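You operate a simulated robot arm through the tools that you are given. There is no shell and no other tool.

Carry out the task below with a simulated robot arm. There is one attempt and no reset: what you move stays moved.

JOB
Empty the beaker beside the flange into the green jug; wipe the stain off.
Fine: the oil stain on the steel top, with the grey rag; the beaker then stands on the yellow ring, the rag goes back where it lay; jug and other beaker stay. Set down upright: clear beaker. What is to be rubbed or washed off counts as gone when no trace of it is left.

It is judged by the outcome, as a careful person would: the job done as asked, and still so three seconds after it is handed in. It fails if anything else is knocked over, pushed out of place, dropped, spilled or broken.

ROBOT AND FRAMES
A 5-joint arm with a two-finger parallel gripper, fixed in place. Base frame: the origin is at the foot of the arm, x ahead of it, y to its left, z up; the work surface is at about z = 700. Lengths are in mm, angles in degrees, forces in N, time in s.
It reaches about 1134 mm from its shoulder. Its first joint turns from -149.0 to 149.0 degrees. Payload 1.57 kg.
The TCP is the grasp point between the finger pads, 30 mm short of the fingertips. In the tool frame z runs along the fingers and y along their closing line. Largest opening 110 mm; finger width 24, thickness 12; the body of the gripper, 48 by 112 mm, starts 78 mm behind the TCP.
Orientation is told as [roll, pitch, yaw] about the base's x, y, z axes, in that order, counted from this pose: with the fingers straight down and closing along the base's y, the tool's x points along the base's -x, its y along +y and its z along -z.

CONTROLS
- The arm moves only by the tool nudge_tool. Its argument "rows" is a list of rows, each a list of 2 entries, a list of its own where there are three numbers: the shift along the tool's x, y, z in mm, then the turn, a rotation vector about the tool's x, y, z in rad. In form: [[[dx, dy, dz], [rx, ry, rz]], ...]. A call has 1 to 20 rows; each row shifts and turns the commanded pose from where the row before left it, along the tool's axes as they then stand. "grip" is the finger opening in mm, from 0 to 110, set as the call begins (left out, the last holds). Rows are played at 5 a second. More than 50 mm and 8.6 degrees between two rows, or a gripper value outside its range, and nothing of the call is played. Where a pose cannot be reached the arm comes as near as it can. A force on the tool above 50 N (or 10 N above the force at the start of the call, whichever is more), or a blocked arm, ends the call early, and 0.2 s more pass. The fingers move at their own pace (about 72 mm/s each) and stop on an object; they squeeze with about 26 N. The grip force told is the motor's: it shows also when the fingers shut on nothing. Time passes only in rows, and 0.2 s behind the last, so rows that do not move let the fingers close. The reply holds the time, the measured pose of the TCP, the force on the tool along the base axes, the opening and the grip force, in the units named above and with some noise, with the torque about the TCP (base axes, N m) and any sound that the robot's microphone picked up.
- Cameras (640 x 400 px; columns grow to the right, rows downward): "scene" is fixed at [51.6, -650.8, 1283.8]; the picture's right is [0.98, -0.21, 0.00], its down [-0.10, -0.49, -0.87] and it looks along [0.18, 0.85, -0.50] (base axes); focal length 363 px, centre (320, 200). "wrist" rides on the gripper at [70, 16, -141] in the tool frame; the picture's right is [-0.23, 0.97, 0.00], its down [-0.85, -0.20, -0.48] and it looks along [-0.47, -0.11, 0.88] (tool axes); focal length 222 px, centre (320, 200). There is no depth. A picture from a camera that has moved, and an enlarged one, comes with that camera's place and axes in the base frame and with its lens.
- capture(camera): a new picture of that camera. No time passes.
- move_column(by): slides the trunk up (or, below 0, down) by that many mm; the arm rides with it, the base frame stays. It gives what a move gives, with no picture.
- zoom(camera, box): a new picture of the part [left, top, right, bottom] of that camera's present view, enlarged. No time passes.
- job_done(): hands the job in; it is judged then, once.

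Nothing tells you positions but the pictures and the camera data. Unless the task says otherwise, let go and move clear before handing in.

The tools are called after "Request:" by a JSON object that holds its "method" and its "body". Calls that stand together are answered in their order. nudge_tool: Moves the arm, as the interface text tells. Its arguments: {"type":"object","properties":{"rows":{"type":"array","items":{"type":"array"}},"grip":{"type":"number"}},"required":["rows"]} The other tools are called the same way: move_column (by) slides the trunk up or down; capture (camera) takes a picture; zoom (camera, box) takes an enlarged picture of a part of a camera's view; job_done () hands the job in.

At the start:

```text
clock: 0.0
eef_pos: [380.0, 492.8, 1047.9]
orientation: [0.0, 0.0, 0.0]
wrist_force: [0.8, -0.4, 0.4]
wrist_torque: [-0.01, -0.03, -0.02]
finger_gap: 110.2
grip_force: 0.1
trunk travel left (down, up): [-782.0, 188.0]
```

scene: 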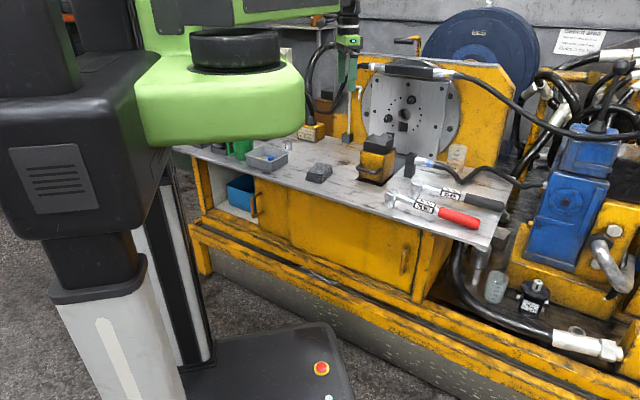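
wrist: 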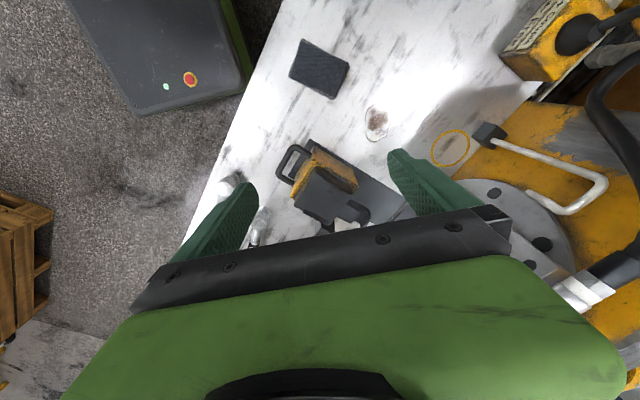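

I see a steel bench top with a grey rag, a stain, a yellow ring, and a flange plate. I'll take closer pictures first to find the beakers and the jug.

Request:
{"method": "zoom", "body": {"camera": "scene", "box": [170, 80, 350, 200]}}

Request:
{"method": "zoom", "body": {"camera": "scene", "box": [330, 80, 530, 250]}}

Request:
{"method": "zoom", "body": {"camera": "wrist", "box": [180, 0, 560, 240]}}

Request:
{"method": "capture", "body": {"camera": "wrist"}}

```text
3.33 times, centred on (260, 140) of scene
camera zoom: at [51.6, -650.8, 1283.8], right [0.98, -0.21, 0.0], down [-0.1, -0.49, -0.87], along [0.18, 0.85, -0.5], focal length 1212 px, centre (520, 400)
```

zoom: 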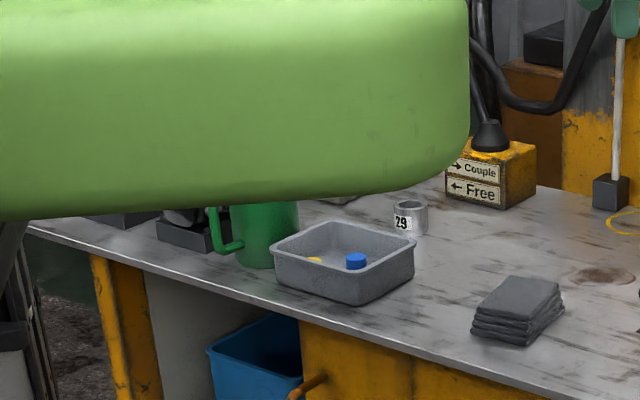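

```text
2.35 times, centred on (430, 165) of scene
camera zoom: at [51.6, -650.8, 1283.8], right [0.98, -0.21, 0.0], down [-0.1, -0.49, -0.87], along [0.18, 0.85, -0.5], focal length 855 px, centre (61, 282)
```

zoom: 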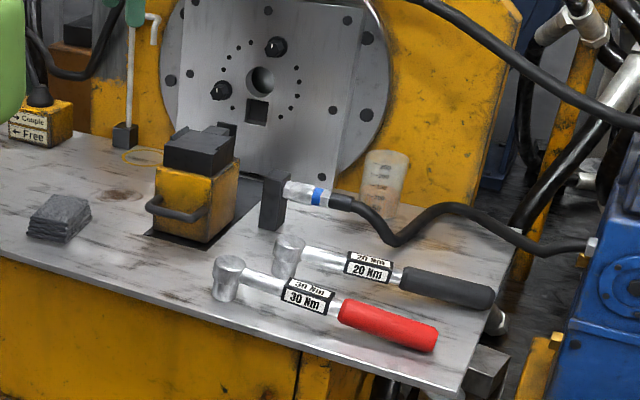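

```text
1.67 times, centred on (370, 120) of wrist
camera zoom: at [310.9, 508.4, 1189.7], right [0.23, 0.97, 0.0], down [0.85, -0.2, 0.48], along [0.47, -0.11, -0.88], focal length 370 px, centre (237, 333)
```

zoom: 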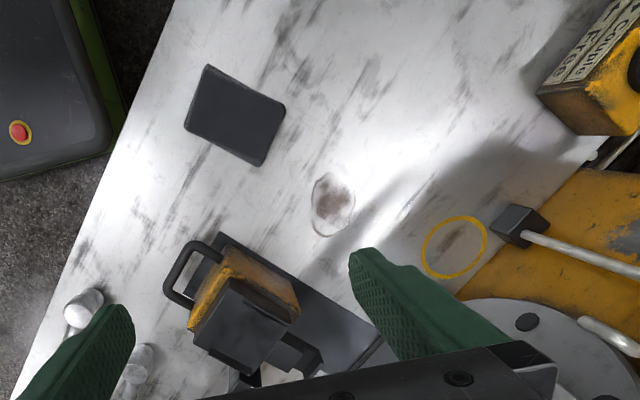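

```text
taken
camera wrist: at [310.9, 508.4, 1189.7], right [0.23, 0.97, 0.0], down [0.85, -0.2, 0.48], along [0.47, -0.11, -0.88], focal length 222 px, centre (320, 200)
```

wrist: 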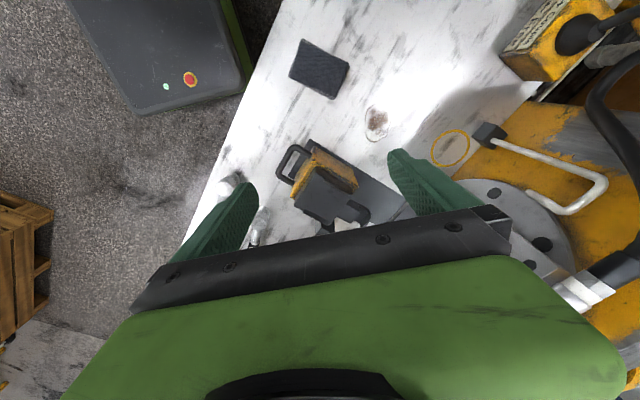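

From the scene view, I take the bench top's front edge to run at 45° to the base axes. The clear beaker is near (796, 444) beside the flange and the ring near (497, 761). The stain is near (418, 611), the rag near (295, 529) and the green jug near (30, 720). I'll swing the arm left at this height so the wrist camera can see the jug area.

Request:
{"method": "nudge_tool", "body": {"rows": [[[47, 0, 0], [0, 0, 0]], [[47, 0, 0], [0, 0, 0]], [[47, 0, 0], [0, 0, 0]], [[47, 0, 0], [0, 0, 0]], [[47, 0, 0], [0, 0, 0]], [[47, 0, 0], [0, 0, 0]], [[47, 0, 0], [0, 0, 0]], [[47, 0, 0], [0, 0, 0]], [[0, 0, 0], [0, 0, -0.1428]], [[0, 0, 0], [0, 0, -0.1428]], [[0, 0, 0], [0, 0, -0.1428]], [[0, 0, 0], [0, 0, -0.1428]], [[0, 0, 0], [0, 0, -0.1428]], [[0, 0, 0], [0, 0, -0.1428]], [[0, 0, 0], [0, 0, -0.1428]], [[0, 0, 0], [0, 0, -0.1428]], [[0, 0, 0], [0, 0, -0.1428]], [[0, 0, 0], [0, 0, -0.1428]], [[0, 0, 0], [0, 0, -0.1428]]], "grip": 110}}

Request:
{"method": "capture", "body": {"camera": "wrist"}}

Request:
{"method": "capture", "body": {"camera": "scene"}}

```text
clock: 4.0
eef_pos: [9.6, 522.7, 1049.4]
orientation: [-0.1, 0.1, 90.1]
wrist_force: [-0.4, 0.5, -1.0]
wrist_torque: [0.0, -0.01, 0.0]
finger_gap: 109.8
grip_force: 0.0
out of reach, approached as far as the arm can: row 4, 5, 6
trunk travel left (down, up): [-782.0, 188.0]
```

```text
taken
camera wrist: at [-5.7, 452.3, 1189.8], right [-0.97, 0.23, 0.0], down [0.2, 0.86, 0.48], along [0.11, 0.46, -0.88], focal length 222 px, centre (320, 200)
```

wrist: 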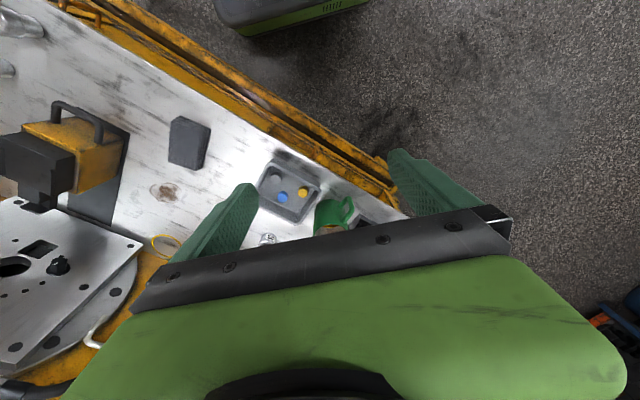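

```text
taken
```

scene: 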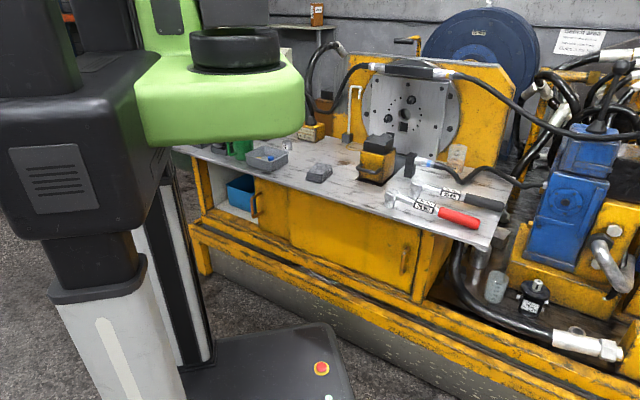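

The jug shows up behind the gripper with the tray next to it. I'll enlarge this view to see the jug and its surroundings.

Request:
{"method": "zoom", "body": {"camera": "wrist", "box": [220, 140, 420, 260]}}

Request:
{"method": "zoom", "body": {"camera": "scene", "box": [420, 120, 520, 200]}}

Request:
{"method": "zoom", "body": {"camera": "scene", "box": [460, 220, 640, 360]}}

```text
3.20 times, centred on (320, 200) of wrist
camera zoom: at [-5.7, 452.3, 1189.8], right [-0.97, 0.23, 0.0], down [0.2, 0.86, 0.48], along [0.11, 0.46, -0.88], focal length 711 px, centre (320, 200)
```

zoom: 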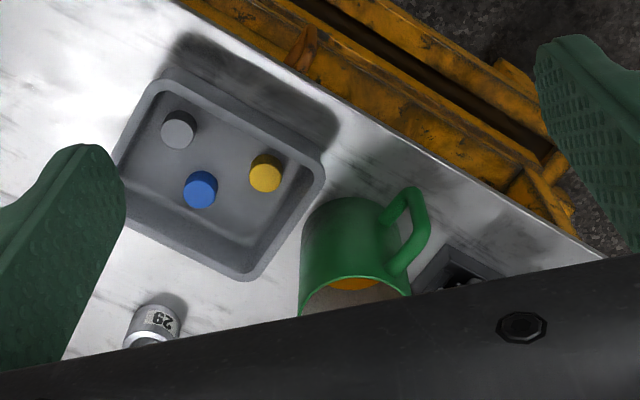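

```text
5.00 times, centred on (470, 160) of scene
camera zoom: at [51.6, -650.8, 1283.8], right [0.98, -0.21, 0.0], down [-0.1, -0.49, -0.87], along [0.18, 0.85, -0.5], focal length 1817 px, centre (-430, 400)
```

zoom: 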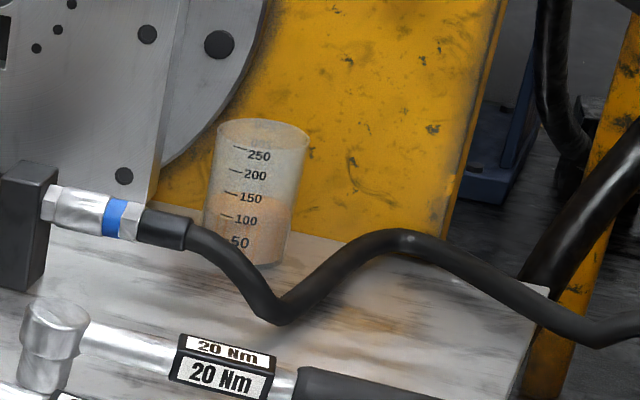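

```text
2.86 times, centred on (550, 290) of scene
camera zoom: at [51.6, -650.8, 1283.8], right [0.98, -0.21, 0.0], down [-0.1, -0.49, -0.87], along [0.18, 0.85, -0.5], focal length 1038 px, centre (-337, -57)
```

zoom: 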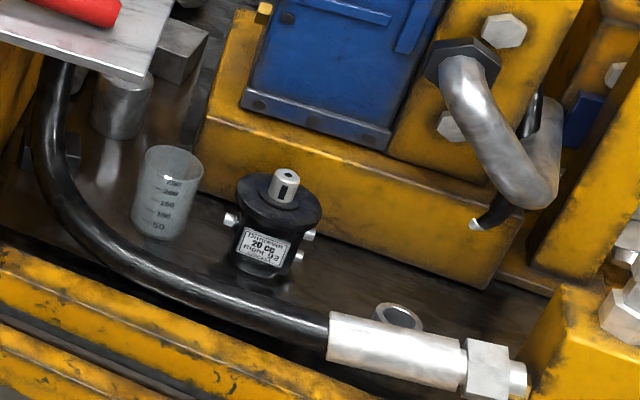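

The beaker beside the flange is at about (808, 460), roughly 90 mm tall and 70 mm across, with brown liquid up to about 140. The other beaker is empty, on the lower shelf, and stays there. A hose runs in front of the target beaker, so I'll swing the arm over to look at it from above.

Request:
{"method": "nudge_tool", "body": {"rows": [[[-49, 0, 0], [0, 0, 0]], [[-49, 0, 0], [0, 0, 0]], [[16.9, -42.7, 0], [0, 0, 0]], [[16.9, -42.7, 0], [0, 0, 0]], [[16.9, -42.7, 0], [0, 0, 0]], [[16.9, -42.7, 0], [0, 0, 0]], [[16.9, -42.7, 0], [0, 0, 0]], [[16.9, -42.7, 0], [0, 0, 0]], [[16.9, -42.7, 0], [0, 0, 0]], [[16.9, -42.7, 0], [0, 0, 0]], [[16.9, -42.7, 0], [0, 0, 0]], [[16.9, -42.7, 0], [0, 0, 0]], [[16.9, -42.7, 0], [0, 0, 0]], [[16.9, -42.7, 0], [0, 0, 0]]]}}

Request:
{"method": "nudge_tool", "body": {"rows": [[[0, 0, 0], [0, 0, 0.131]], [[0, 0, 0], [0, 0, 0.131]], [[0, 0, 0], [0, 0, 0.131]], [[0, 0, 0], [0, 0, 0.131]], [[0, 0, 0], [0, 0, 0.131]], [[0, 0, 0], [0, 0, 0.131]], [[0, 0, 0], [0, 0, 0.131]], [[0, 0, 0], [0, 0, 0.131]]]}}

Request:
{"method": "capture", "body": {"camera": "wrist"}}

Request:
{"method": "capture", "body": {"camera": "scene"}}

```text
clock: 7.0
eef_pos: [523.3, 416.6, 1049.3]
orientation: [0.0, 0.1, 90.0]
wrist_force: [0.7, 0.8, -0.5]
wrist_torque: [-0.03, 0.04, 0.02]
finger_gap: 110.0
grip_force: 0.0
trunk travel left (down, up): [-782.0, 188.0]
```

```text
clock: 8.8
eef_pos: [521.1, 416.0, 1049.1]
orientation: [0.0, 0.0, 29.9]
wrist_force: [-0.2, -0.5, 0.0]
wrist_torque: [0.04, -0.06, 0.0]
finger_gap: 110.2
grip_force: 0.1
trunk travel left (down, up): [-782.0, 188.0]
```

```text
taken
camera wrist: at [454.4, 395.9, 1189.7], right [-0.29, 0.96, 0.0], down [0.84, 0.25, 0.48], along [0.46, 0.14, -0.88], focal length 222 px, centre (320, 200)
```

wrist: 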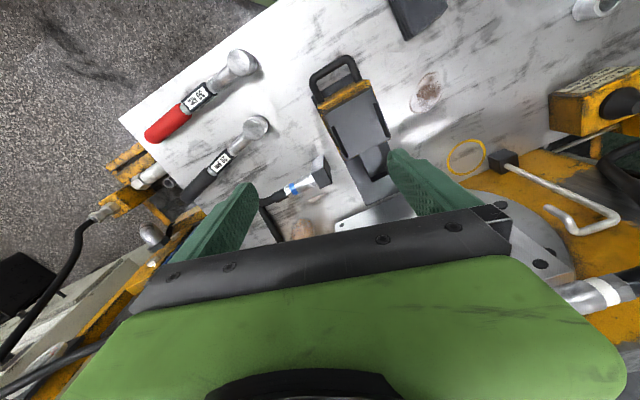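

```text
taken
```

scene: 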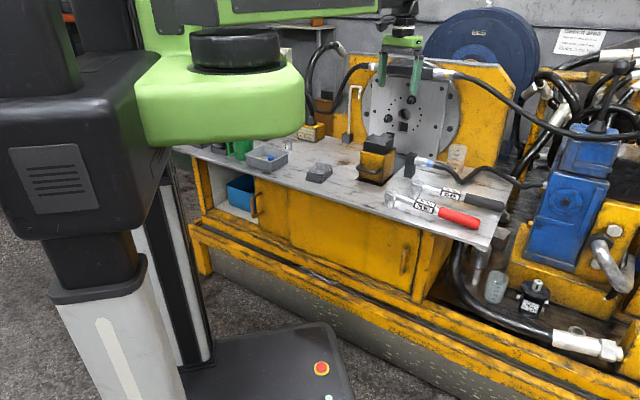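

The beaker is partly hidden behind the gripper body here. I'll shift a little further out and to the right to see it and the hose clearly.

Request:
{"method": "nudge_tool", "body": {"rows": [[[-27, -33, 0], [0, 0, 0]], [[-27, -33, 0], [0, 0, 0]], [[-27, -33, 0], [0, 0, 0]]]}}

Request:
{"method": "capture", "body": {"camera": "wrist"}}

Request:
{"method": "zoom", "body": {"camera": "wrist", "box": [160, 100, 460, 260]}}

```text
clock: 9.6
eef_pos: [641.5, 369.7, 1049.5]
orientation: [0.0, 0.0, 29.8]
wrist_force: [0.4, -0.6, 0.4]
wrist_torque: [-0.01, 0.02, 0.02]
finger_gap: 110.0
grip_force: 0.1
trunk travel left (down, up): [-782.0, 188.0]
```

```text
taken
camera wrist: at [574.2, 349.6, 1189.5], right [-0.29, 0.96, 0.0], down [0.84, 0.25, 0.48], along [0.46, 0.14, -0.88], focal length 222 px, centre (320, 200)
```

wrist: 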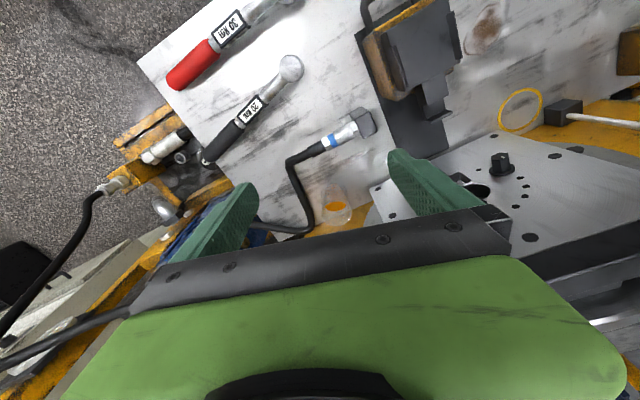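

```text
2.13 times, centred on (310, 180) of wrist
camera zoom: at [574.2, 349.6, 1189.5], right [-0.29, 0.96, 0.0], down [0.84, 0.25, 0.48], along [0.46, 0.14, -0.88], focal length 474 px, centre (341, 243)
```

zoom: 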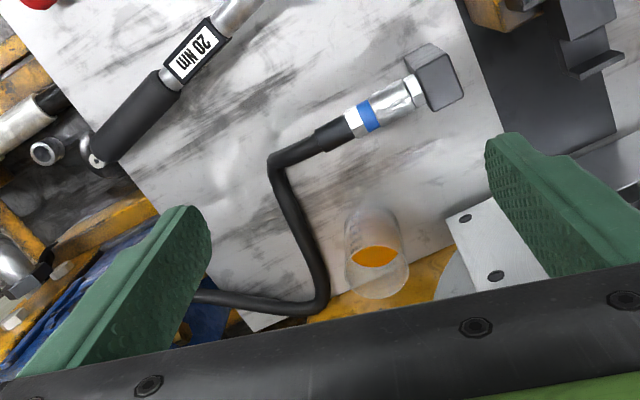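

The beaker checks out from both cameras at about (804, 457), and the hose lies on the table about 80 mm to its right. I'll wipe the stain first, while the ring area is still clear. The rag looks to be centred near (299, 510), about 88 by 62 mm with its long side at about 55°, so I'll go there for a closer look.

Request:
{"method": "nudge_tool", "body": {"rows": [[[28.4, 36.4, 0], [0, 0, 0]], [[28.4, 36.4, 0], [0, 0, 0]], [[28.4, 36.4, 0], [0, 0, 0]], [[28.4, 36.4, 0], [0, 0, 0]], [[28.4, 36.4, 0], [0, 0, 0]], [[28.4, 36.4, 0], [0, 0, 0]], [[28.4, 36.4, 0], [0, 0, 0]], [[28.4, 36.4, 0], [0, 0, 0]], [[0, 0, 0], [0, 0, -0.1466]], [[0, 0, 0], [0, 0, -0.1466]], [[0, 0, 0], [0, 0, -0.1466]], [[0, 0, 40], [0, 0, 0]], [[0, 0, 40], [0, 0, 0]], [[0, 0, 40], [0, 0, 0]]]}}

Request:
{"method": "capture", "body": {"camera": "wrist"}}

Request:
{"method": "capture", "body": {"camera": "scene"}}

```text
clock: 12.6
eef_pos: [298.0, 509.8, 1049.2]
orientation: [0.0, -0.1, 55.1]
wrist_force: [-0.1, -0.8, 0.5]
wrist_torque: [0.02, 0.0, 0.02]
finger_gap: 110.3
grip_force: 0.0
out of reach, approached as far as the arm can: row 12, 13, 14
trunk travel left (down, up): [-782.0, 188.0]
```

```text
taken
camera wrist: at [247.5, 461.9, 1189.7], right [-0.67, 0.74, 0.0], down [0.65, 0.59, 0.48], along [0.36, 0.32, -0.88], focal length 222 px, centre (320, 200)
```

wrist: 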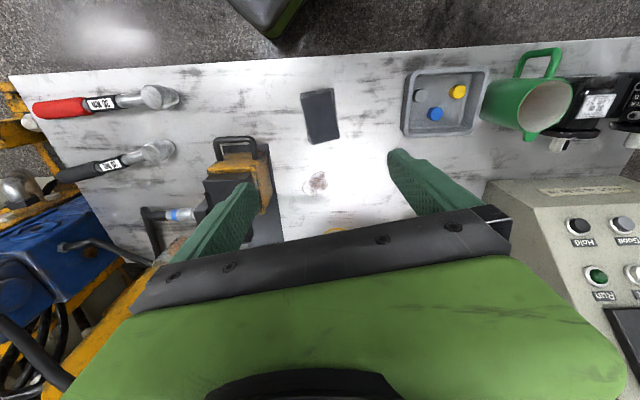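

```text
taken
```

scene: 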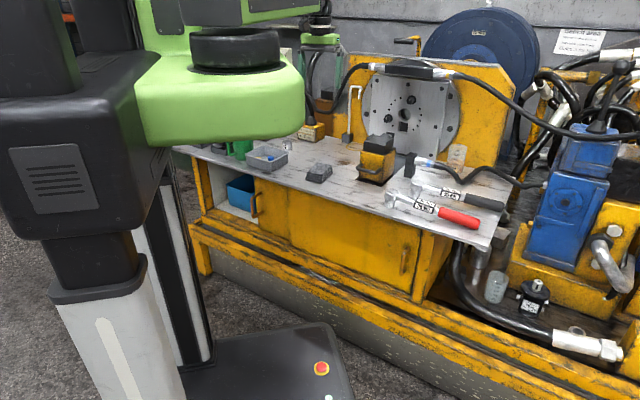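

The arm is at its lower limit for this trunk height, so I'll lower the trunk. First I'll enlarge the jug and rag from this vantage point.

Request:
{"method": "zoom", "body": {"camera": "wrist", "box": [440, 30, 640, 155]}}

Request:
{"method": "zoom", "body": {"camera": "wrist", "box": [260, 60, 420, 160]}}

Request:
{"method": "zoom", "body": {"camera": "wrist", "box": [250, 140, 410, 240]}}

```text
3.20 times, centred on (540, 92) of wrist
camera zoom: at [247.5, 461.9, 1189.7], right [-0.67, 0.74, 0.0], down [0.65, 0.59, 0.48], along [0.36, 0.32, -0.88], focal length 711 px, centre (-384, 544)
```

zoom: 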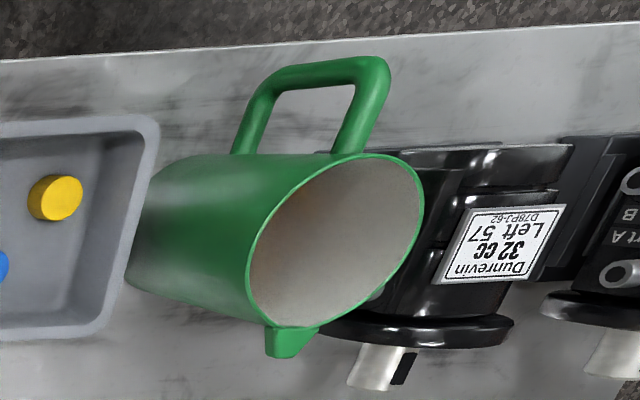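

```text
4.00 times, centred on (340, 110) of wrist
camera zoom: at [247.5, 461.9, 1189.7], right [-0.67, 0.74, 0.0], down [0.65, 0.59, 0.48], along [0.36, 0.32, -0.88], focal length 888 px, centre (240, 560)
```

zoom: 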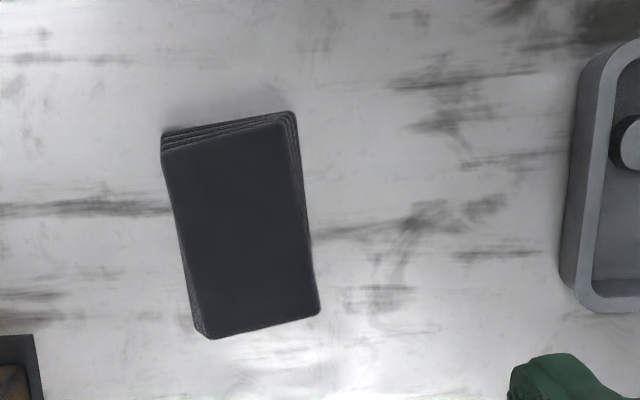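

```text
4.00 times, centred on (330, 190) of wrist
camera zoom: at [247.5, 461.9, 1189.7], right [-0.67, 0.74, 0.0], down [0.65, 0.59, 0.48], along [0.36, 0.32, -0.88], focal length 888 px, centre (280, 240)
```

zoom: 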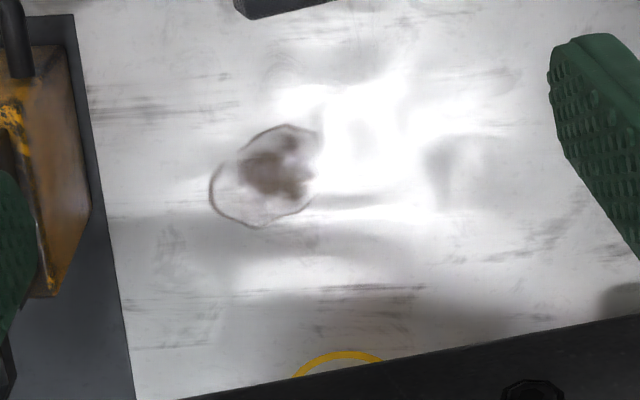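

The jug is about 82 mm wide and about 100 mm tall, centred near (36, 760), and has a spout. The ring is near (511, 760) and the stain near (421, 606), about 70 mm across. Next I'll lower the trunk in steps above the rag.

Request:
{"method": "move_column", "body": {"by": -150}}

Request:
{"method": "capture", "body": {"camera": "scene"}}

Request:
{"method": "capture", "body": {"camera": "wrist"}}

```text
clock: 14.3
eef_pos: [299.2, 510.1, 899.0]
orientation: [0.0, 0.0, 55.1]
wrist_force: [0.3, 0.0, -0.5]
wrist_torque: [0.03, -0.01, 0.0]
finger_gap: 109.8
grip_force: 0.0
trunk travel left (down, up): [-632.0, 338.0]
```

```text
taken
```

scene: 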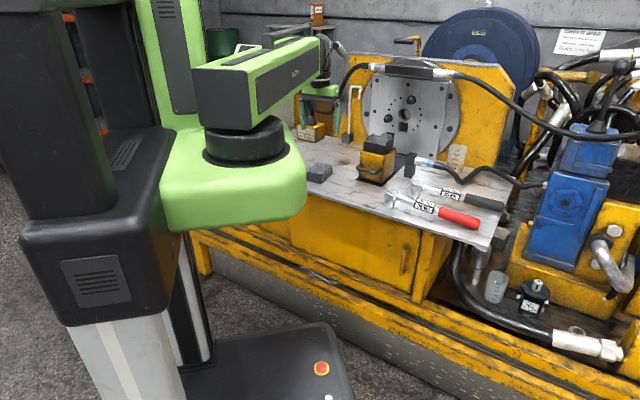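

```text
taken
camera wrist: at [247.5, 461.9, 1039.8], right [-0.67, 0.74, 0.0], down [0.65, 0.59, 0.48], along [0.36, 0.32, -0.88], focal length 222 px, centre (320, 200)
```

wrist: 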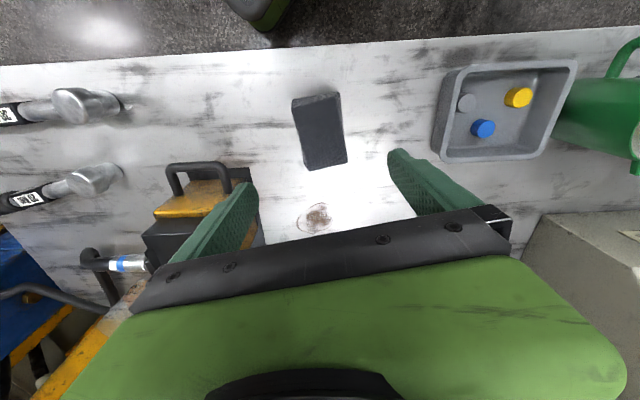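

The trunk lowers cleanly and the arm stays clear of the bench edge. I'll trim the yaw to match the rag and lower further to just above it.

Request:
{"method": "nudge_tool", "body": {"rows": [[[0, 0, 0], [0, 0, 0.02]]], "grip": 110}}

Request:
{"method": "move_column", "body": {"by": -120}}

Request:
{"method": "capture", "body": {"camera": "wrist"}}

Request:
{"method": "capture", "body": {"camera": "scene"}}

Request:
{"method": "zoom", "body": {"camera": "scene", "box": [270, 90, 400, 190]}}

```text
clock: 14.8
eef_pos: [298.5, 510.0, 898.4]
orientation: [0.0, 0.0, 54.0]
wrist_force: [-1.2, 0.2, -0.2]
wrist_torque: [-0.03, 0.0, -0.03]
finger_gap: 109.9
grip_force: 0.0
trunk travel left (down, up): [-632.0, 338.0]
```

```text
clock: 16.2
eef_pos: [299.4, 509.9, 778.9]
orientation: [0.0, 0.0, 54.0]
wrist_force: [0.5, 0.0, 0.6]
wrist_torque: [0.0, 0.02, 0.0]
finger_gap: 110.1
grip_force: 0.1
trunk travel left (down, up): [-512.0, 458.0]
```

```text
taken
camera wrist: at [246.7, 462.9, 919.8], right [-0.65, 0.76, 0.0], down [0.66, 0.57, 0.48], along [0.36, 0.31, -0.88], focal length 222 px, centre (320, 200)
```

wrist: 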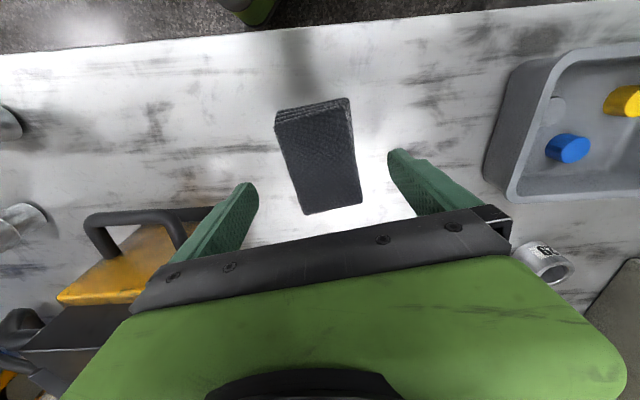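

```text
taken
```

scene: 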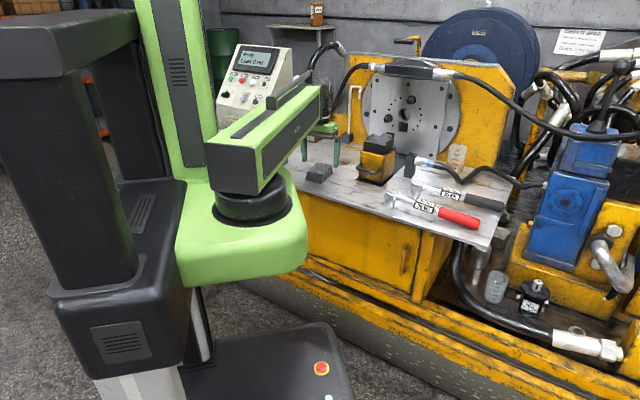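

```text
4.00 times, centred on (335, 140) of scene
camera zoom: at [51.6, -650.8, 1283.8], right [0.98, -0.21, 0.0], down [-0.1, -0.49, -0.87], along [0.18, 0.85, -0.5], focal length 1454 px, centre (260, 440)
```

zoom: 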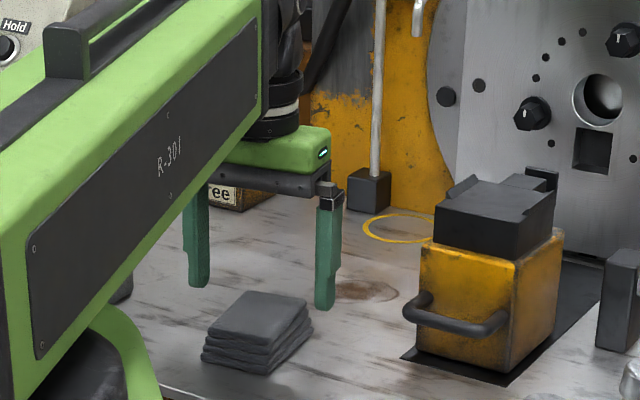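

The rag sits centred between the fingers, about 28 mm thick. I'll lower so the fingertips stop about 8 mm above the steel, then close on it.

Request:
{"method": "move_column", "body": {"by": -41}}

Request:
{"method": "nudge_tool", "body": {"rows": [[[0, 0, 0], [0, 0, 0]], [[0, 0, 0], [0, 0, 0]], [[0, 0, 0], [0, 0, 0]], [[0, 0, 0], [0, 0, 0]], [[0, 0, 0], [0, 0, 0]]], "grip": 30}}

Request:
{"method": "capture", "body": {"camera": "wrist"}}

Request:
{"method": "zoom", "body": {"camera": "scene", "box": [270, 90, 400, 190]}}

```text
clock: 17.1
eef_pos: [299.0, 509.9, 739.1]
orientation: [0.0, 0.0, 54.1]
wrist_force: [-0.2, 0.7, -0.2]
wrist_torque: [-0.03, -0.02, 0.03]
finger_gap: 109.8
grip_force: 0.0
trunk travel left (down, up): [-471.0, 499.0]
```

```text
clock: 18.3
eef_pos: [299.8, 510.1, 737.8]
orientation: [0.0, 0.0, 54.0]
wrist_force: [0.1, 0.1, 1.1]
wrist_torque: [-0.01, -0.02, -0.04]
finger_gap: 65.0
grip_force: 25.7
trunk travel left (down, up): [-471.0, 499.0]
```

```text
taken
camera wrist: at [246.7, 463.0, 878.8], right [-0.65, 0.76, 0.0], down [0.66, 0.57, 0.48], along [0.36, 0.31, -0.88], focal length 222 px, centre (320, 200)
```

wrist: 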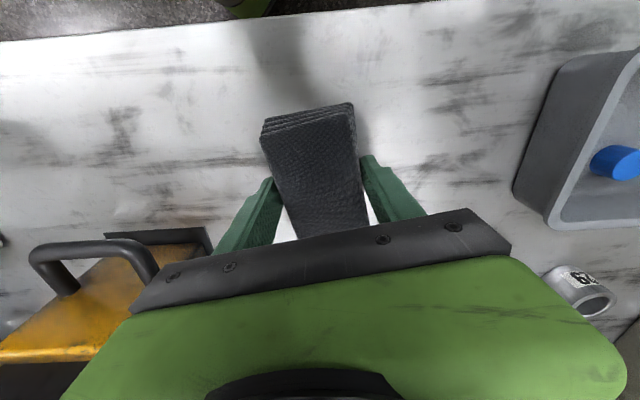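

```text
4.00 times, centred on (335, 140) of scene
camera zoom: at [51.6, -650.8, 1283.8], right [0.98, -0.21, 0.0], down [-0.1, -0.49, -0.87], along [0.18, 0.85, -0.5], focal length 1454 px, centre (260, 440)
```

zoom: 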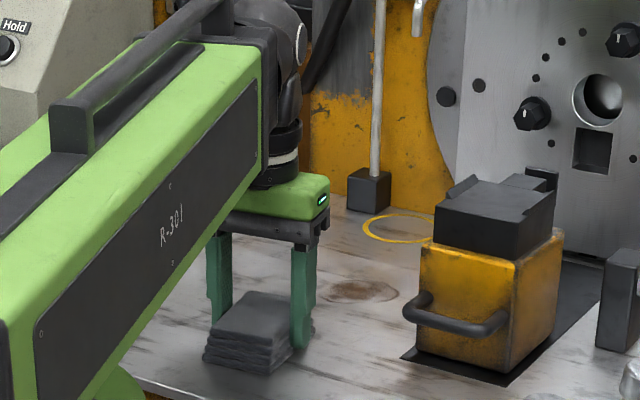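

The rag is gripped at 65 mm; I'll note its place pose as TCP (299.5, 510, 738) at yaw 54. Next I'll lift 30 mm and carry it over the stain.

Request:
{"method": "move_column", "body": {"by": 30}}

Request:
{"method": "nudge_tool", "body": {"rows": [[[-37.4, -10.6, 0], [0, 0, 0]], [[-37.4, -10.6, 0], [0, 0, 0]], [[-37.4, -10.6, 0], [0, 0, 0]], [[-37.4, -10.6, 0], [0, 0, 0]]]}}

Request:
{"method": "capture", "body": {"camera": "wrist"}}

Request:
{"method": "zoom", "body": {"camera": "scene", "box": [270, 90, 400, 190]}}

```text
clock: 19.0
eef_pos: [300.0, 510.7, 767.9]
orientation: [0.0, 0.0, 53.8]
wrist_force: [-0.4, -1.0, -1.0]
wrist_torque: [0.0, 0.03, 0.01]
finger_gap: 65.0
grip_force: 26.3
trunk travel left (down, up): [-501.0, 469.0]
```

```text
clock: 20.0
eef_pos: [422.7, 605.5, 767.8]
orientation: [0.0, 0.0, 54.0]
wrist_force: [-0.4, -0.9, -1.0]
wrist_torque: [0.0, -0.04, 0.04]
finger_gap: 65.3
grip_force: 25.6
trunk travel left (down, up): [-501.0, 469.0]
```

```text
taken
camera wrist: at [368.4, 558.9, 908.7], right [-0.65, 0.76, 0.0], down [0.66, 0.57, 0.48], along [0.36, 0.31, -0.88], focal length 222 px, centre (320, 200)
```

wrist: 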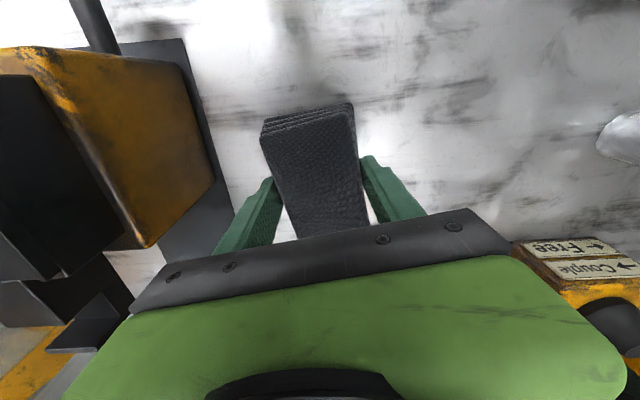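

```text
4.00 times, centred on (335, 140) of scene
camera zoom: at [51.6, -650.8, 1283.8], right [0.98, -0.21, 0.0], down [-0.1, -0.49, -0.87], along [0.18, 0.85, -0.5], focal length 1454 px, centre (260, 440)
```

zoom: 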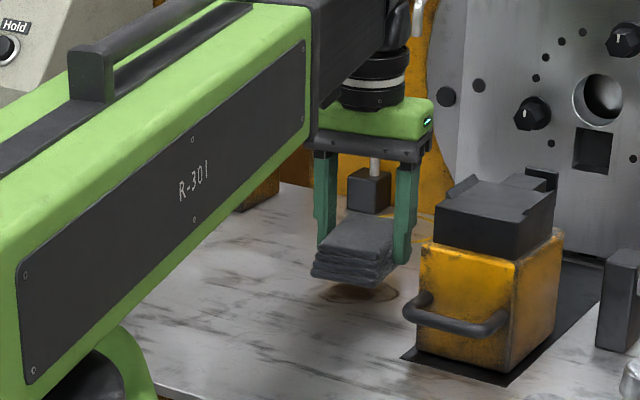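

The rag is hanging right over the stain. I'll lower it gently until it touches the steel.

Request:
{"method": "nudge_tool", "body": {"rows": [[[0, 0, 15], [0, 0, 0]], [[0, 0, 10], [0, 0, 0]], [[0, 0, 3], [0, 0, 0]], [[0, 0, 2], [0, 0, 0]]]}}

```text
clock: 21.0
eef_pos: [421.7, 605.7, 768.0]
orientation: [0.0, 0.0, 54.0]
wrist_force: [-0.3, 0.2, -1.8]
wrist_torque: [0.04, -0.02, -0.01]
finger_gap: 65.1
grip_force: 26.5
out of reach, approached as far as the arm can: row 1, 2, 4
trunk travel left (down, up): [-501.0, 469.0]
```

The arm can't change height itself; only the trunk does, so the arm behaves like a horizontal telescope. I'll lower the rag onto the stain with the trunk in small steps, watching the force.

Request:
{"method": "move_column", "body": {"by": -27}}

Request:
{"method": "move_column", "body": {"by": -3}}

Request:
{"method": "move_column", "body": {"by": -1}}

```text
clock: 21.8
eef_pos: [421.4, 605.1, 741.5]
orientation: [0.0, 0.1, 53.9]
wrist_force: [-0.1, 0.2, -0.4]
wrist_torque: [0.03, 0.0, 0.01]
finger_gap: 65.0
grip_force: 25.7
trunk travel left (down, up): [-474.0, 496.0]
```

```text
clock: 22.3
eef_pos: [421.0, 605.0, 737.6]
orientation: [0.0, -0.1, 54.0]
wrist_force: [0.2, -1.0, 0.6]
wrist_torque: [0.03, -0.03, 0.01]
finger_gap: 65.0
grip_force: 25.6
trunk travel left (down, up): [-471.0, 499.0]
```

```text
clock: 22.8
eef_pos: [421.7, 605.6, 737.7]
orientation: [0.1, 0.0, 53.8]
wrist_force: [2.2, 4.1, 16.3]
wrist_torque: [-0.08, 0.09, -0.04]
finger_gap: 65.0
grip_force: 25.8
trunk travel left (down, up): [-470.0, 500.0]
```

The rag is pressing with about 16 N. I'll rub back and forth over the whole stain.

Request:
{"method": "nudge_tool", "body": {"rows": [[[20, 0, 0], [0, 0, 0]], [[20, 0, 0], [0, 0, 0]], [[-20, 0, 0], [0, 0, 0]], [[-20, 0, 0], [0, 0, 0]], [[-20, 0, 0], [0, 0, 0]], [[-20, 0, 0], [0, 0, 0]], [[20, 12, 0], [0, 0, 0]], [[20, 0, 0], [0, 0, 0]], [[20, 0, 0], [0, 0, 0]], [[20, 0, 0], [0, 0, 0]], [[-20, -12, 0], [0, 0, 0]], [[-20, 0, 0], [0, 0, 0]], [[-20, 0, 0], [0, 0, 0]], [[-20, 0, 0], [0, 0, 0]], [[20, -12, 0], [0, 0, 0]], [[20, 0, 0], [0, 0, 0]], [[20, 0, 0], [0, 0, 0]], [[20, 0, 0], [0, 0, 0]], [[-20, 12, 0], [0, 0, 0]], [[-20, 0, 0], [0, 0, 0]]]}}

Request:
{"method": "zoom", "body": {"camera": "scene", "box": [270, 90, 400, 190]}}

Request:
{"method": "capture", "body": {"camera": "wrist"}}

```text
clock: 27.0
eef_pos: [419.2, 605.1, 737.3]
orientation: [0.1, 0.0, 54.1]
wrist_force: [-1.9, -1.1, 8.0]
wrist_torque: [-0.05, 0.04, -0.06]
finger_gap: 65.1
grip_force: 26.2
trunk travel left (down, up): [-470.0, 500.0]
```

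```text
4.00 times, centred on (335, 140) of scene
camera zoom: at [51.6, -650.8, 1283.8], right [0.98, -0.21, 0.0], down [-0.1, -0.49, -0.87], along [0.18, 0.85, -0.5], focal length 1454 px, centre (260, 440)
```

zoom: 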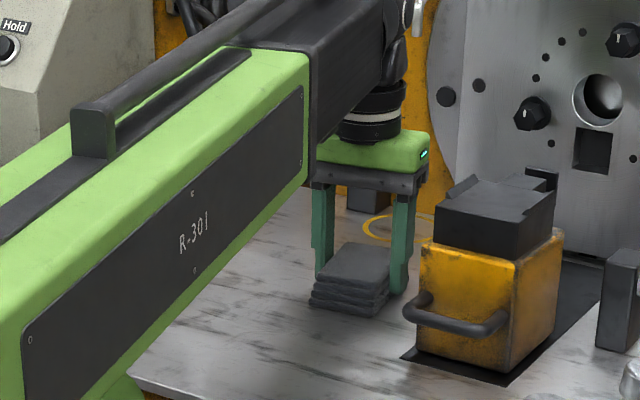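

```text
taken
camera wrist: at [366.8, 558.7, 878.3], right [-0.65, 0.76, 0.0], down [0.66, 0.57, 0.48], along [0.36, 0.31, -0.88], focal length 222 px, centre (320, 200)
```

wrist: 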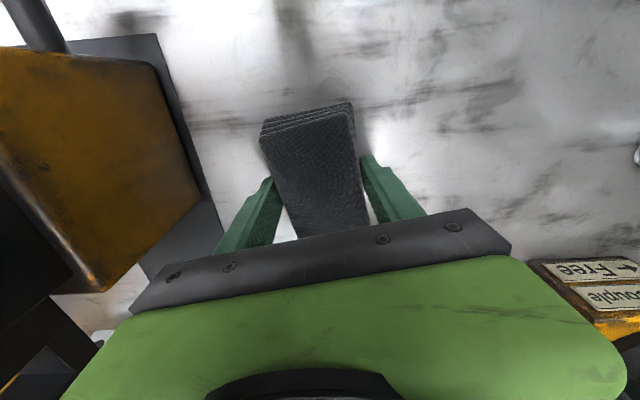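

The force is down to 8 N after rubbing. I'll lift slightly and move left to check what's left of the stain.

Request:
{"method": "move_column", "body": {"by": 20}}

Request:
{"method": "nudge_tool", "body": {"rows": [[[0, 40, 0], [0, 0, 0]], [[0, 40, 0], [0, 0, 0]], [[0, 40, 0], [0, 0, 0]]]}}

Request:
{"method": "zoom", "body": {"camera": "scene", "box": [310, 130, 400, 190]}}

Request:
{"method": "capture", "body": {"camera": "wrist"}}

```text
clock: 27.7
eef_pos: [419.8, 606.3, 756.1]
orientation: [0.0, -0.1, 53.9]
wrist_force: [0.1, 0.0, 0.1]
wrist_torque: [0.03, 0.01, 0.02]
finger_gap: 65.1
grip_force: 26.5
trunk travel left (down, up): [-490.0, 480.0]
```

```text
clock: 28.5
eef_pos: [323.9, 677.0, 757.8]
orientation: [0.0, 0.0, 53.9]
wrist_force: [0.8, -0.3, -0.1]
wrist_torque: [0.01, 0.01, 0.0]
finger_gap: 65.1
grip_force: 26.2
trunk travel left (down, up): [-490.0, 480.0]
```

```text
6.67 times, centred on (355, 160) of scene
camera zoom: at [51.6, -650.8, 1283.8], right [0.98, -0.21, 0.0], down [-0.1, -0.49, -0.87], along [0.18, 0.85, -0.5], focal length 2423 px, centre (87, 467)
```

zoom: 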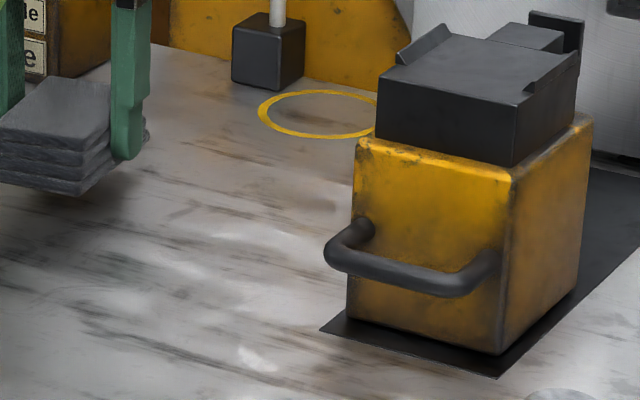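

```text
taken
camera wrist: at [269.7, 629.5, 897.7], right [-0.65, 0.76, 0.0], down [0.66, 0.57, 0.48], along [0.36, 0.31, -0.88], focal length 222 px, centre (320, 200)
```

wrist: 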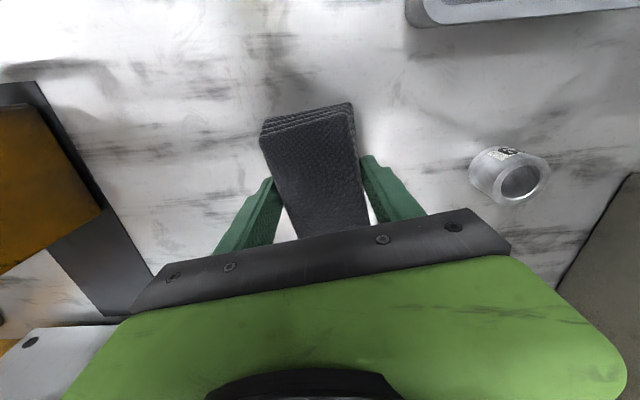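

The stain looks gone at first glance. I'll zoom in on that patch from both cameras to check for traces.

Request:
{"method": "zoom", "body": {"camera": "scene", "box": [325, 145, 370, 175]}}

Request:
{"method": "zoom", "body": {"camera": "wrist", "box": [80, 70, 290, 250]}}

```text
13.33 times, centred on (348, 160) of scene
camera zoom: at [51.6, -650.8, 1283.8], right [0.98, -0.21, 0.0], down [-0.1, -0.49, -0.87], along [0.18, 0.85, -0.5], focal length 4846 px, centre (-47, 733)
```

zoom: 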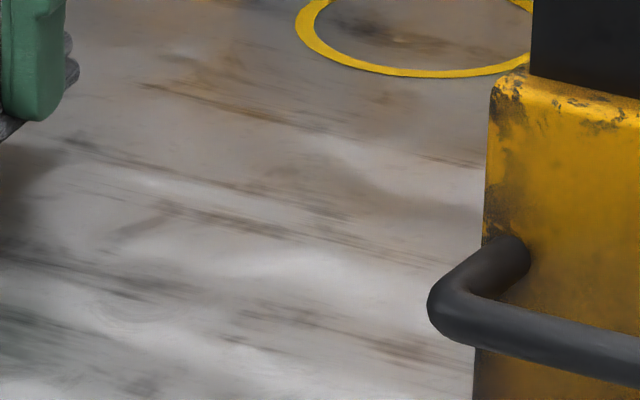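

```text
2.22 times, centred on (185, 160) of wrist
camera zoom: at [269.7, 629.5, 897.7], right [-0.65, 0.76, 0.0], down [0.66, 0.57, 0.48], along [0.36, 0.31, -0.88], focal length 494 px, centre (620, 289)
```

zoom: 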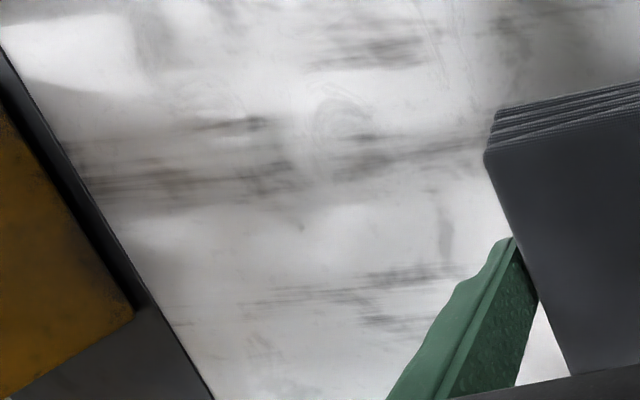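

By my reckoning the stain was at the centre of this wrist crop, which now shows clean steel. I'll take a tighter look at that exact spot.

Request:
{"method": "zoom", "body": {"camera": "wrist", "box": [140, 110, 270, 240]}}

Request:
{"method": "zoom", "body": {"camera": "scene", "box": [330, 150, 362, 172]}}

```text
3.08 times, centred on (205, 175) of wrist
camera zoom: at [269.7, 629.5, 897.7], right [-0.65, 0.76, 0.0], down [0.66, 0.57, 0.48], along [0.36, 0.31, -0.88], focal length 684 px, centre (674, 277)
```

zoom: 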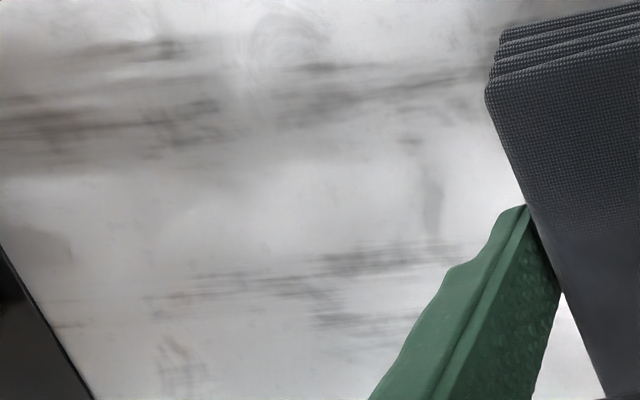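

```text
16.00 times, centred on (346, 161) of scene
camera zoom: at [51.6, -650.8, 1283.8], right [0.98, -0.21, 0.0], down [-0.1, -0.49, -0.87], along [0.18, 0.85, -0.5], focal length 5815 px, centre (-96, 824)
```

zoom: 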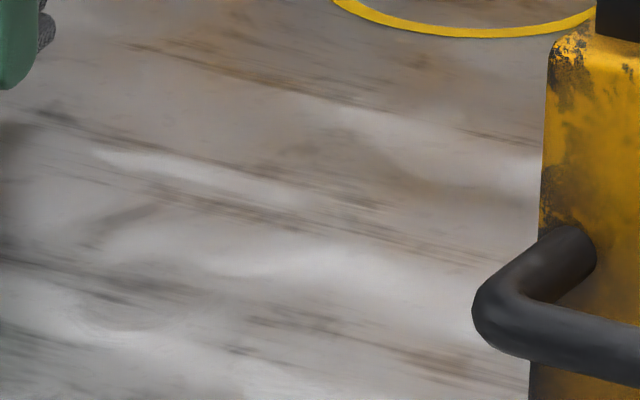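

No trace is visible. As insurance I'll make one more, slightly wider rubbing pass before returning the rag.

Request:
{"method": "nudge_tool", "body": {"rows": [[[0, -40, 0], [0, 0, 0]], [[0, -40, 0], [0, 0, 0]], [[0, -40, 0], [0, 0, 0]]]}}

Request:
{"method": "move_column", "body": {"by": -20}}

Request:
{"method": "nudge_tool", "body": {"rows": [[[22, 8, 0], [0, 0, 0]], [[22, 8, 0], [0, 0, 0]], [[-22, 0, 0], [0, 0, 0]], [[-22, 0, 0], [0, 0, 0]], [[-22, 0, 0], [0, 0, 0]], [[-22, 0, 0], [0, 0, 0]], [[22, -16, 0], [0, 0, 0]], [[22, 0, 0], [0, 0, 0]], [[22, 0, 0], [0, 0, 0]], [[22, 0, 0], [0, 0, 0]], [[-22, -16, 0], [0, 0, 0]], [[-22, 0, 0], [0, 0, 0]], [[-22, 0, 0], [0, 0, 0]], [[-22, 0, 0], [0, 0, 0]], [[22, 8, 0], [0, 0, 0]], [[22, 8, 0], [0, 0, 0]]]}}

```text
clock: 29.3
eef_pos: [420.2, 605.6, 756.3]
orientation: [0.0, 0.0, 54.0]
wrist_force: [0.2, -1.2, -1.2]
wrist_torque: [0.03, -0.01, 0.02]
finger_gap: 65.1
grip_force: 26.1
trunk travel left (down, up): [-490.0, 480.0]
```

```text
clock: 29.9
eef_pos: [421.0, 606.7, 736.5]
orientation: [0.0, 0.1, 53.9]
wrist_force: [-0.1, 0.0, 4.4]
wrist_torque: [0.1, -0.08, 0.01]
finger_gap: 65.0
grip_force: 26.5
trunk travel left (down, up): [-470.0, 500.0]
```

```text
clock: 33.3
eef_pos: [420.1, 605.5, 736.4]
orientation: [-0.1, 0.1, 53.9]
wrist_force: [0.0, 0.8, 4.3]
wrist_torque: [0.04, -0.08, 0.06]
finger_gap: 65.1
grip_force: 26.2
trunk travel left (down, up): [-470.0, 500.0]
```

The second pass is finished. I'll lift and carry the rag back to where it lay.

Request:
{"method": "move_column", "body": {"by": 20}}

Request:
{"method": "nudge_tool", "body": {"rows": [[[37.05, 10.3, 0], [0, 0, 0]], [[37.05, 10.3, 0], [0, 0, 0]], [[37.05, 10.3, 0], [0, 0, 0]], [[37.05, 10.3, 0], [0, 0, 0]], [[0, 0, 0], [0, 0, 0]]]}}

Request:
{"method": "zoom", "body": {"camera": "scene", "box": [270, 90, 400, 190]}}

```text
clock: 34.0
eef_pos: [421.6, 605.5, 756.2]
orientation: [0.0, 0.0, 54.1]
wrist_force: [-2.5, -1.0, 0.0]
wrist_torque: [-0.01, -0.01, 0.03]
finger_gap: 65.0
grip_force: 26.1
trunk travel left (down, up): [-490.0, 480.0]
```

```text
clock: 35.2
eef_pos: [301.0, 510.1, 756.4]
orientation: [0.0, 0.1, 54.0]
wrist_force: [-0.3, 0.0, 0.3]
wrist_torque: [0.0, 0.01, 0.01]
finger_gap: 65.2
grip_force: 25.7
trunk travel left (down, up): [-490.0, 480.0]
```

```text
4.00 times, centred on (335, 140) of scene
camera zoom: at [51.6, -650.8, 1283.8], right [0.98, -0.21, 0.0], down [-0.1, -0.49, -0.87], along [0.18, 0.85, -0.5], focal length 1454 px, centre (260, 440)
```

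zoom: 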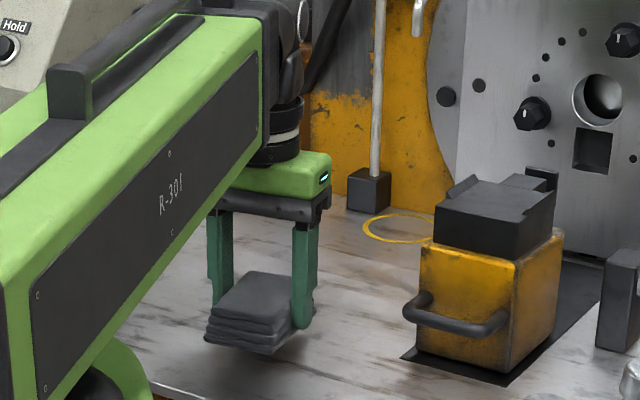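

The stain no longer shows in the scene view either, and the rag is back above its place. I'll lower it, release, and rise.

Request:
{"method": "move_column", "body": {"by": -19}}

Request:
{"method": "move_column", "body": {"by": -1}}

Request:
{"method": "nudge_tool", "body": {"rows": [[[0, 0, 0], [0, 0, 0]], [[0, 0, 0], [0, 0, 0]], [[0, 0, 0], [0, 0, 0]], [[0, 0, 0], [0, 0, 0]]], "grip": 110}}

Request:
{"method": "move_column", "body": {"by": 120}}

Request:
{"method": "capture", "body": {"camera": "wrist"}}

Request:
{"method": "zoom", "body": {"camera": "scene", "box": [270, 90, 400, 190]}}

```text
clock: 35.9
eef_pos: [300.6, 510.3, 737.1]
orientation: [0.0, 0.0, 53.9]
wrist_force: [-0.7, 0.9, -0.6]
wrist_torque: [-0.01, 0.02, -0.03]
finger_gap: 64.8
grip_force: 26.4
trunk travel left (down, up): [-471.0, 499.0]
```

```text
clock: 36.4
eef_pos: [300.9, 509.6, 737.2]
orientation: [0.0, 0.0, 53.9]
wrist_force: [1.2, 0.2, 4.0]
wrist_torque: [0.04, -0.01, -0.01]
finger_gap: 64.9
grip_force: 26.2
trunk travel left (down, up): [-470.0, 500.0]
```

```text
clock: 37.4
eef_pos: [301.2, 510.3, 736.3]
orientation: [0.0, 0.0, 53.9]
wrist_force: [-0.1, -0.3, -0.7]
wrist_torque: [0.02, 0.01, 0.02]
finger_gap: 109.9
grip_force: 0.1
trunk travel left (down, up): [-470.0, 500.0]
```

```text
clock: 38.9
eef_pos: [300.8, 509.7, 857.7]
orientation: [0.0, -0.1, 53.9]
wrist_force: [-1.1, 0.5, 0.3]
wrist_torque: [-0.02, 0.0, 0.01]
finger_gap: 110.2
grip_force: 0.1
trunk travel left (down, up): [-590.0, 380.0]
```

```text
taken
camera wrist: at [248.0, 463.0, 997.7], right [-0.65, 0.76, 0.0], down [0.66, 0.57, 0.48], along [0.36, 0.31, -0.88], focal length 222 px, centre (320, 200)
```

wrist: 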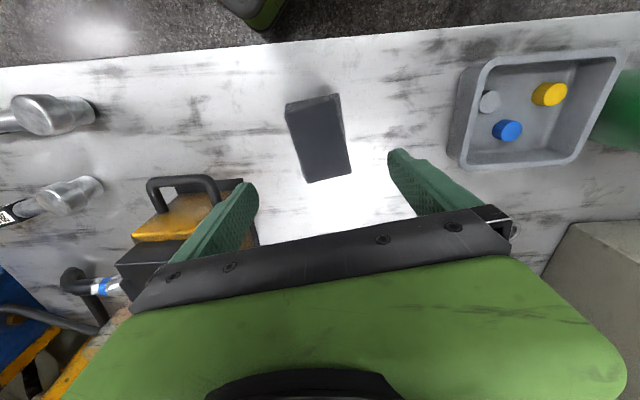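

```text
4.00 times, centred on (335, 140) of scene
camera zoom: at [51.6, -650.8, 1283.8], right [0.98, -0.21, 0.0], down [-0.1, -0.49, -0.87], along [0.18, 0.85, -0.5], focal length 1454 px, centre (260, 440)
```

zoom: 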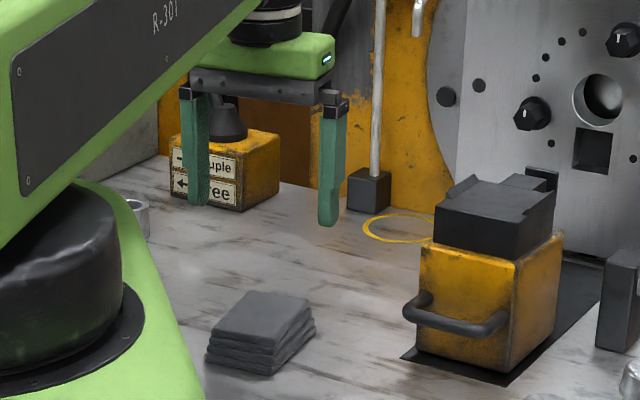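

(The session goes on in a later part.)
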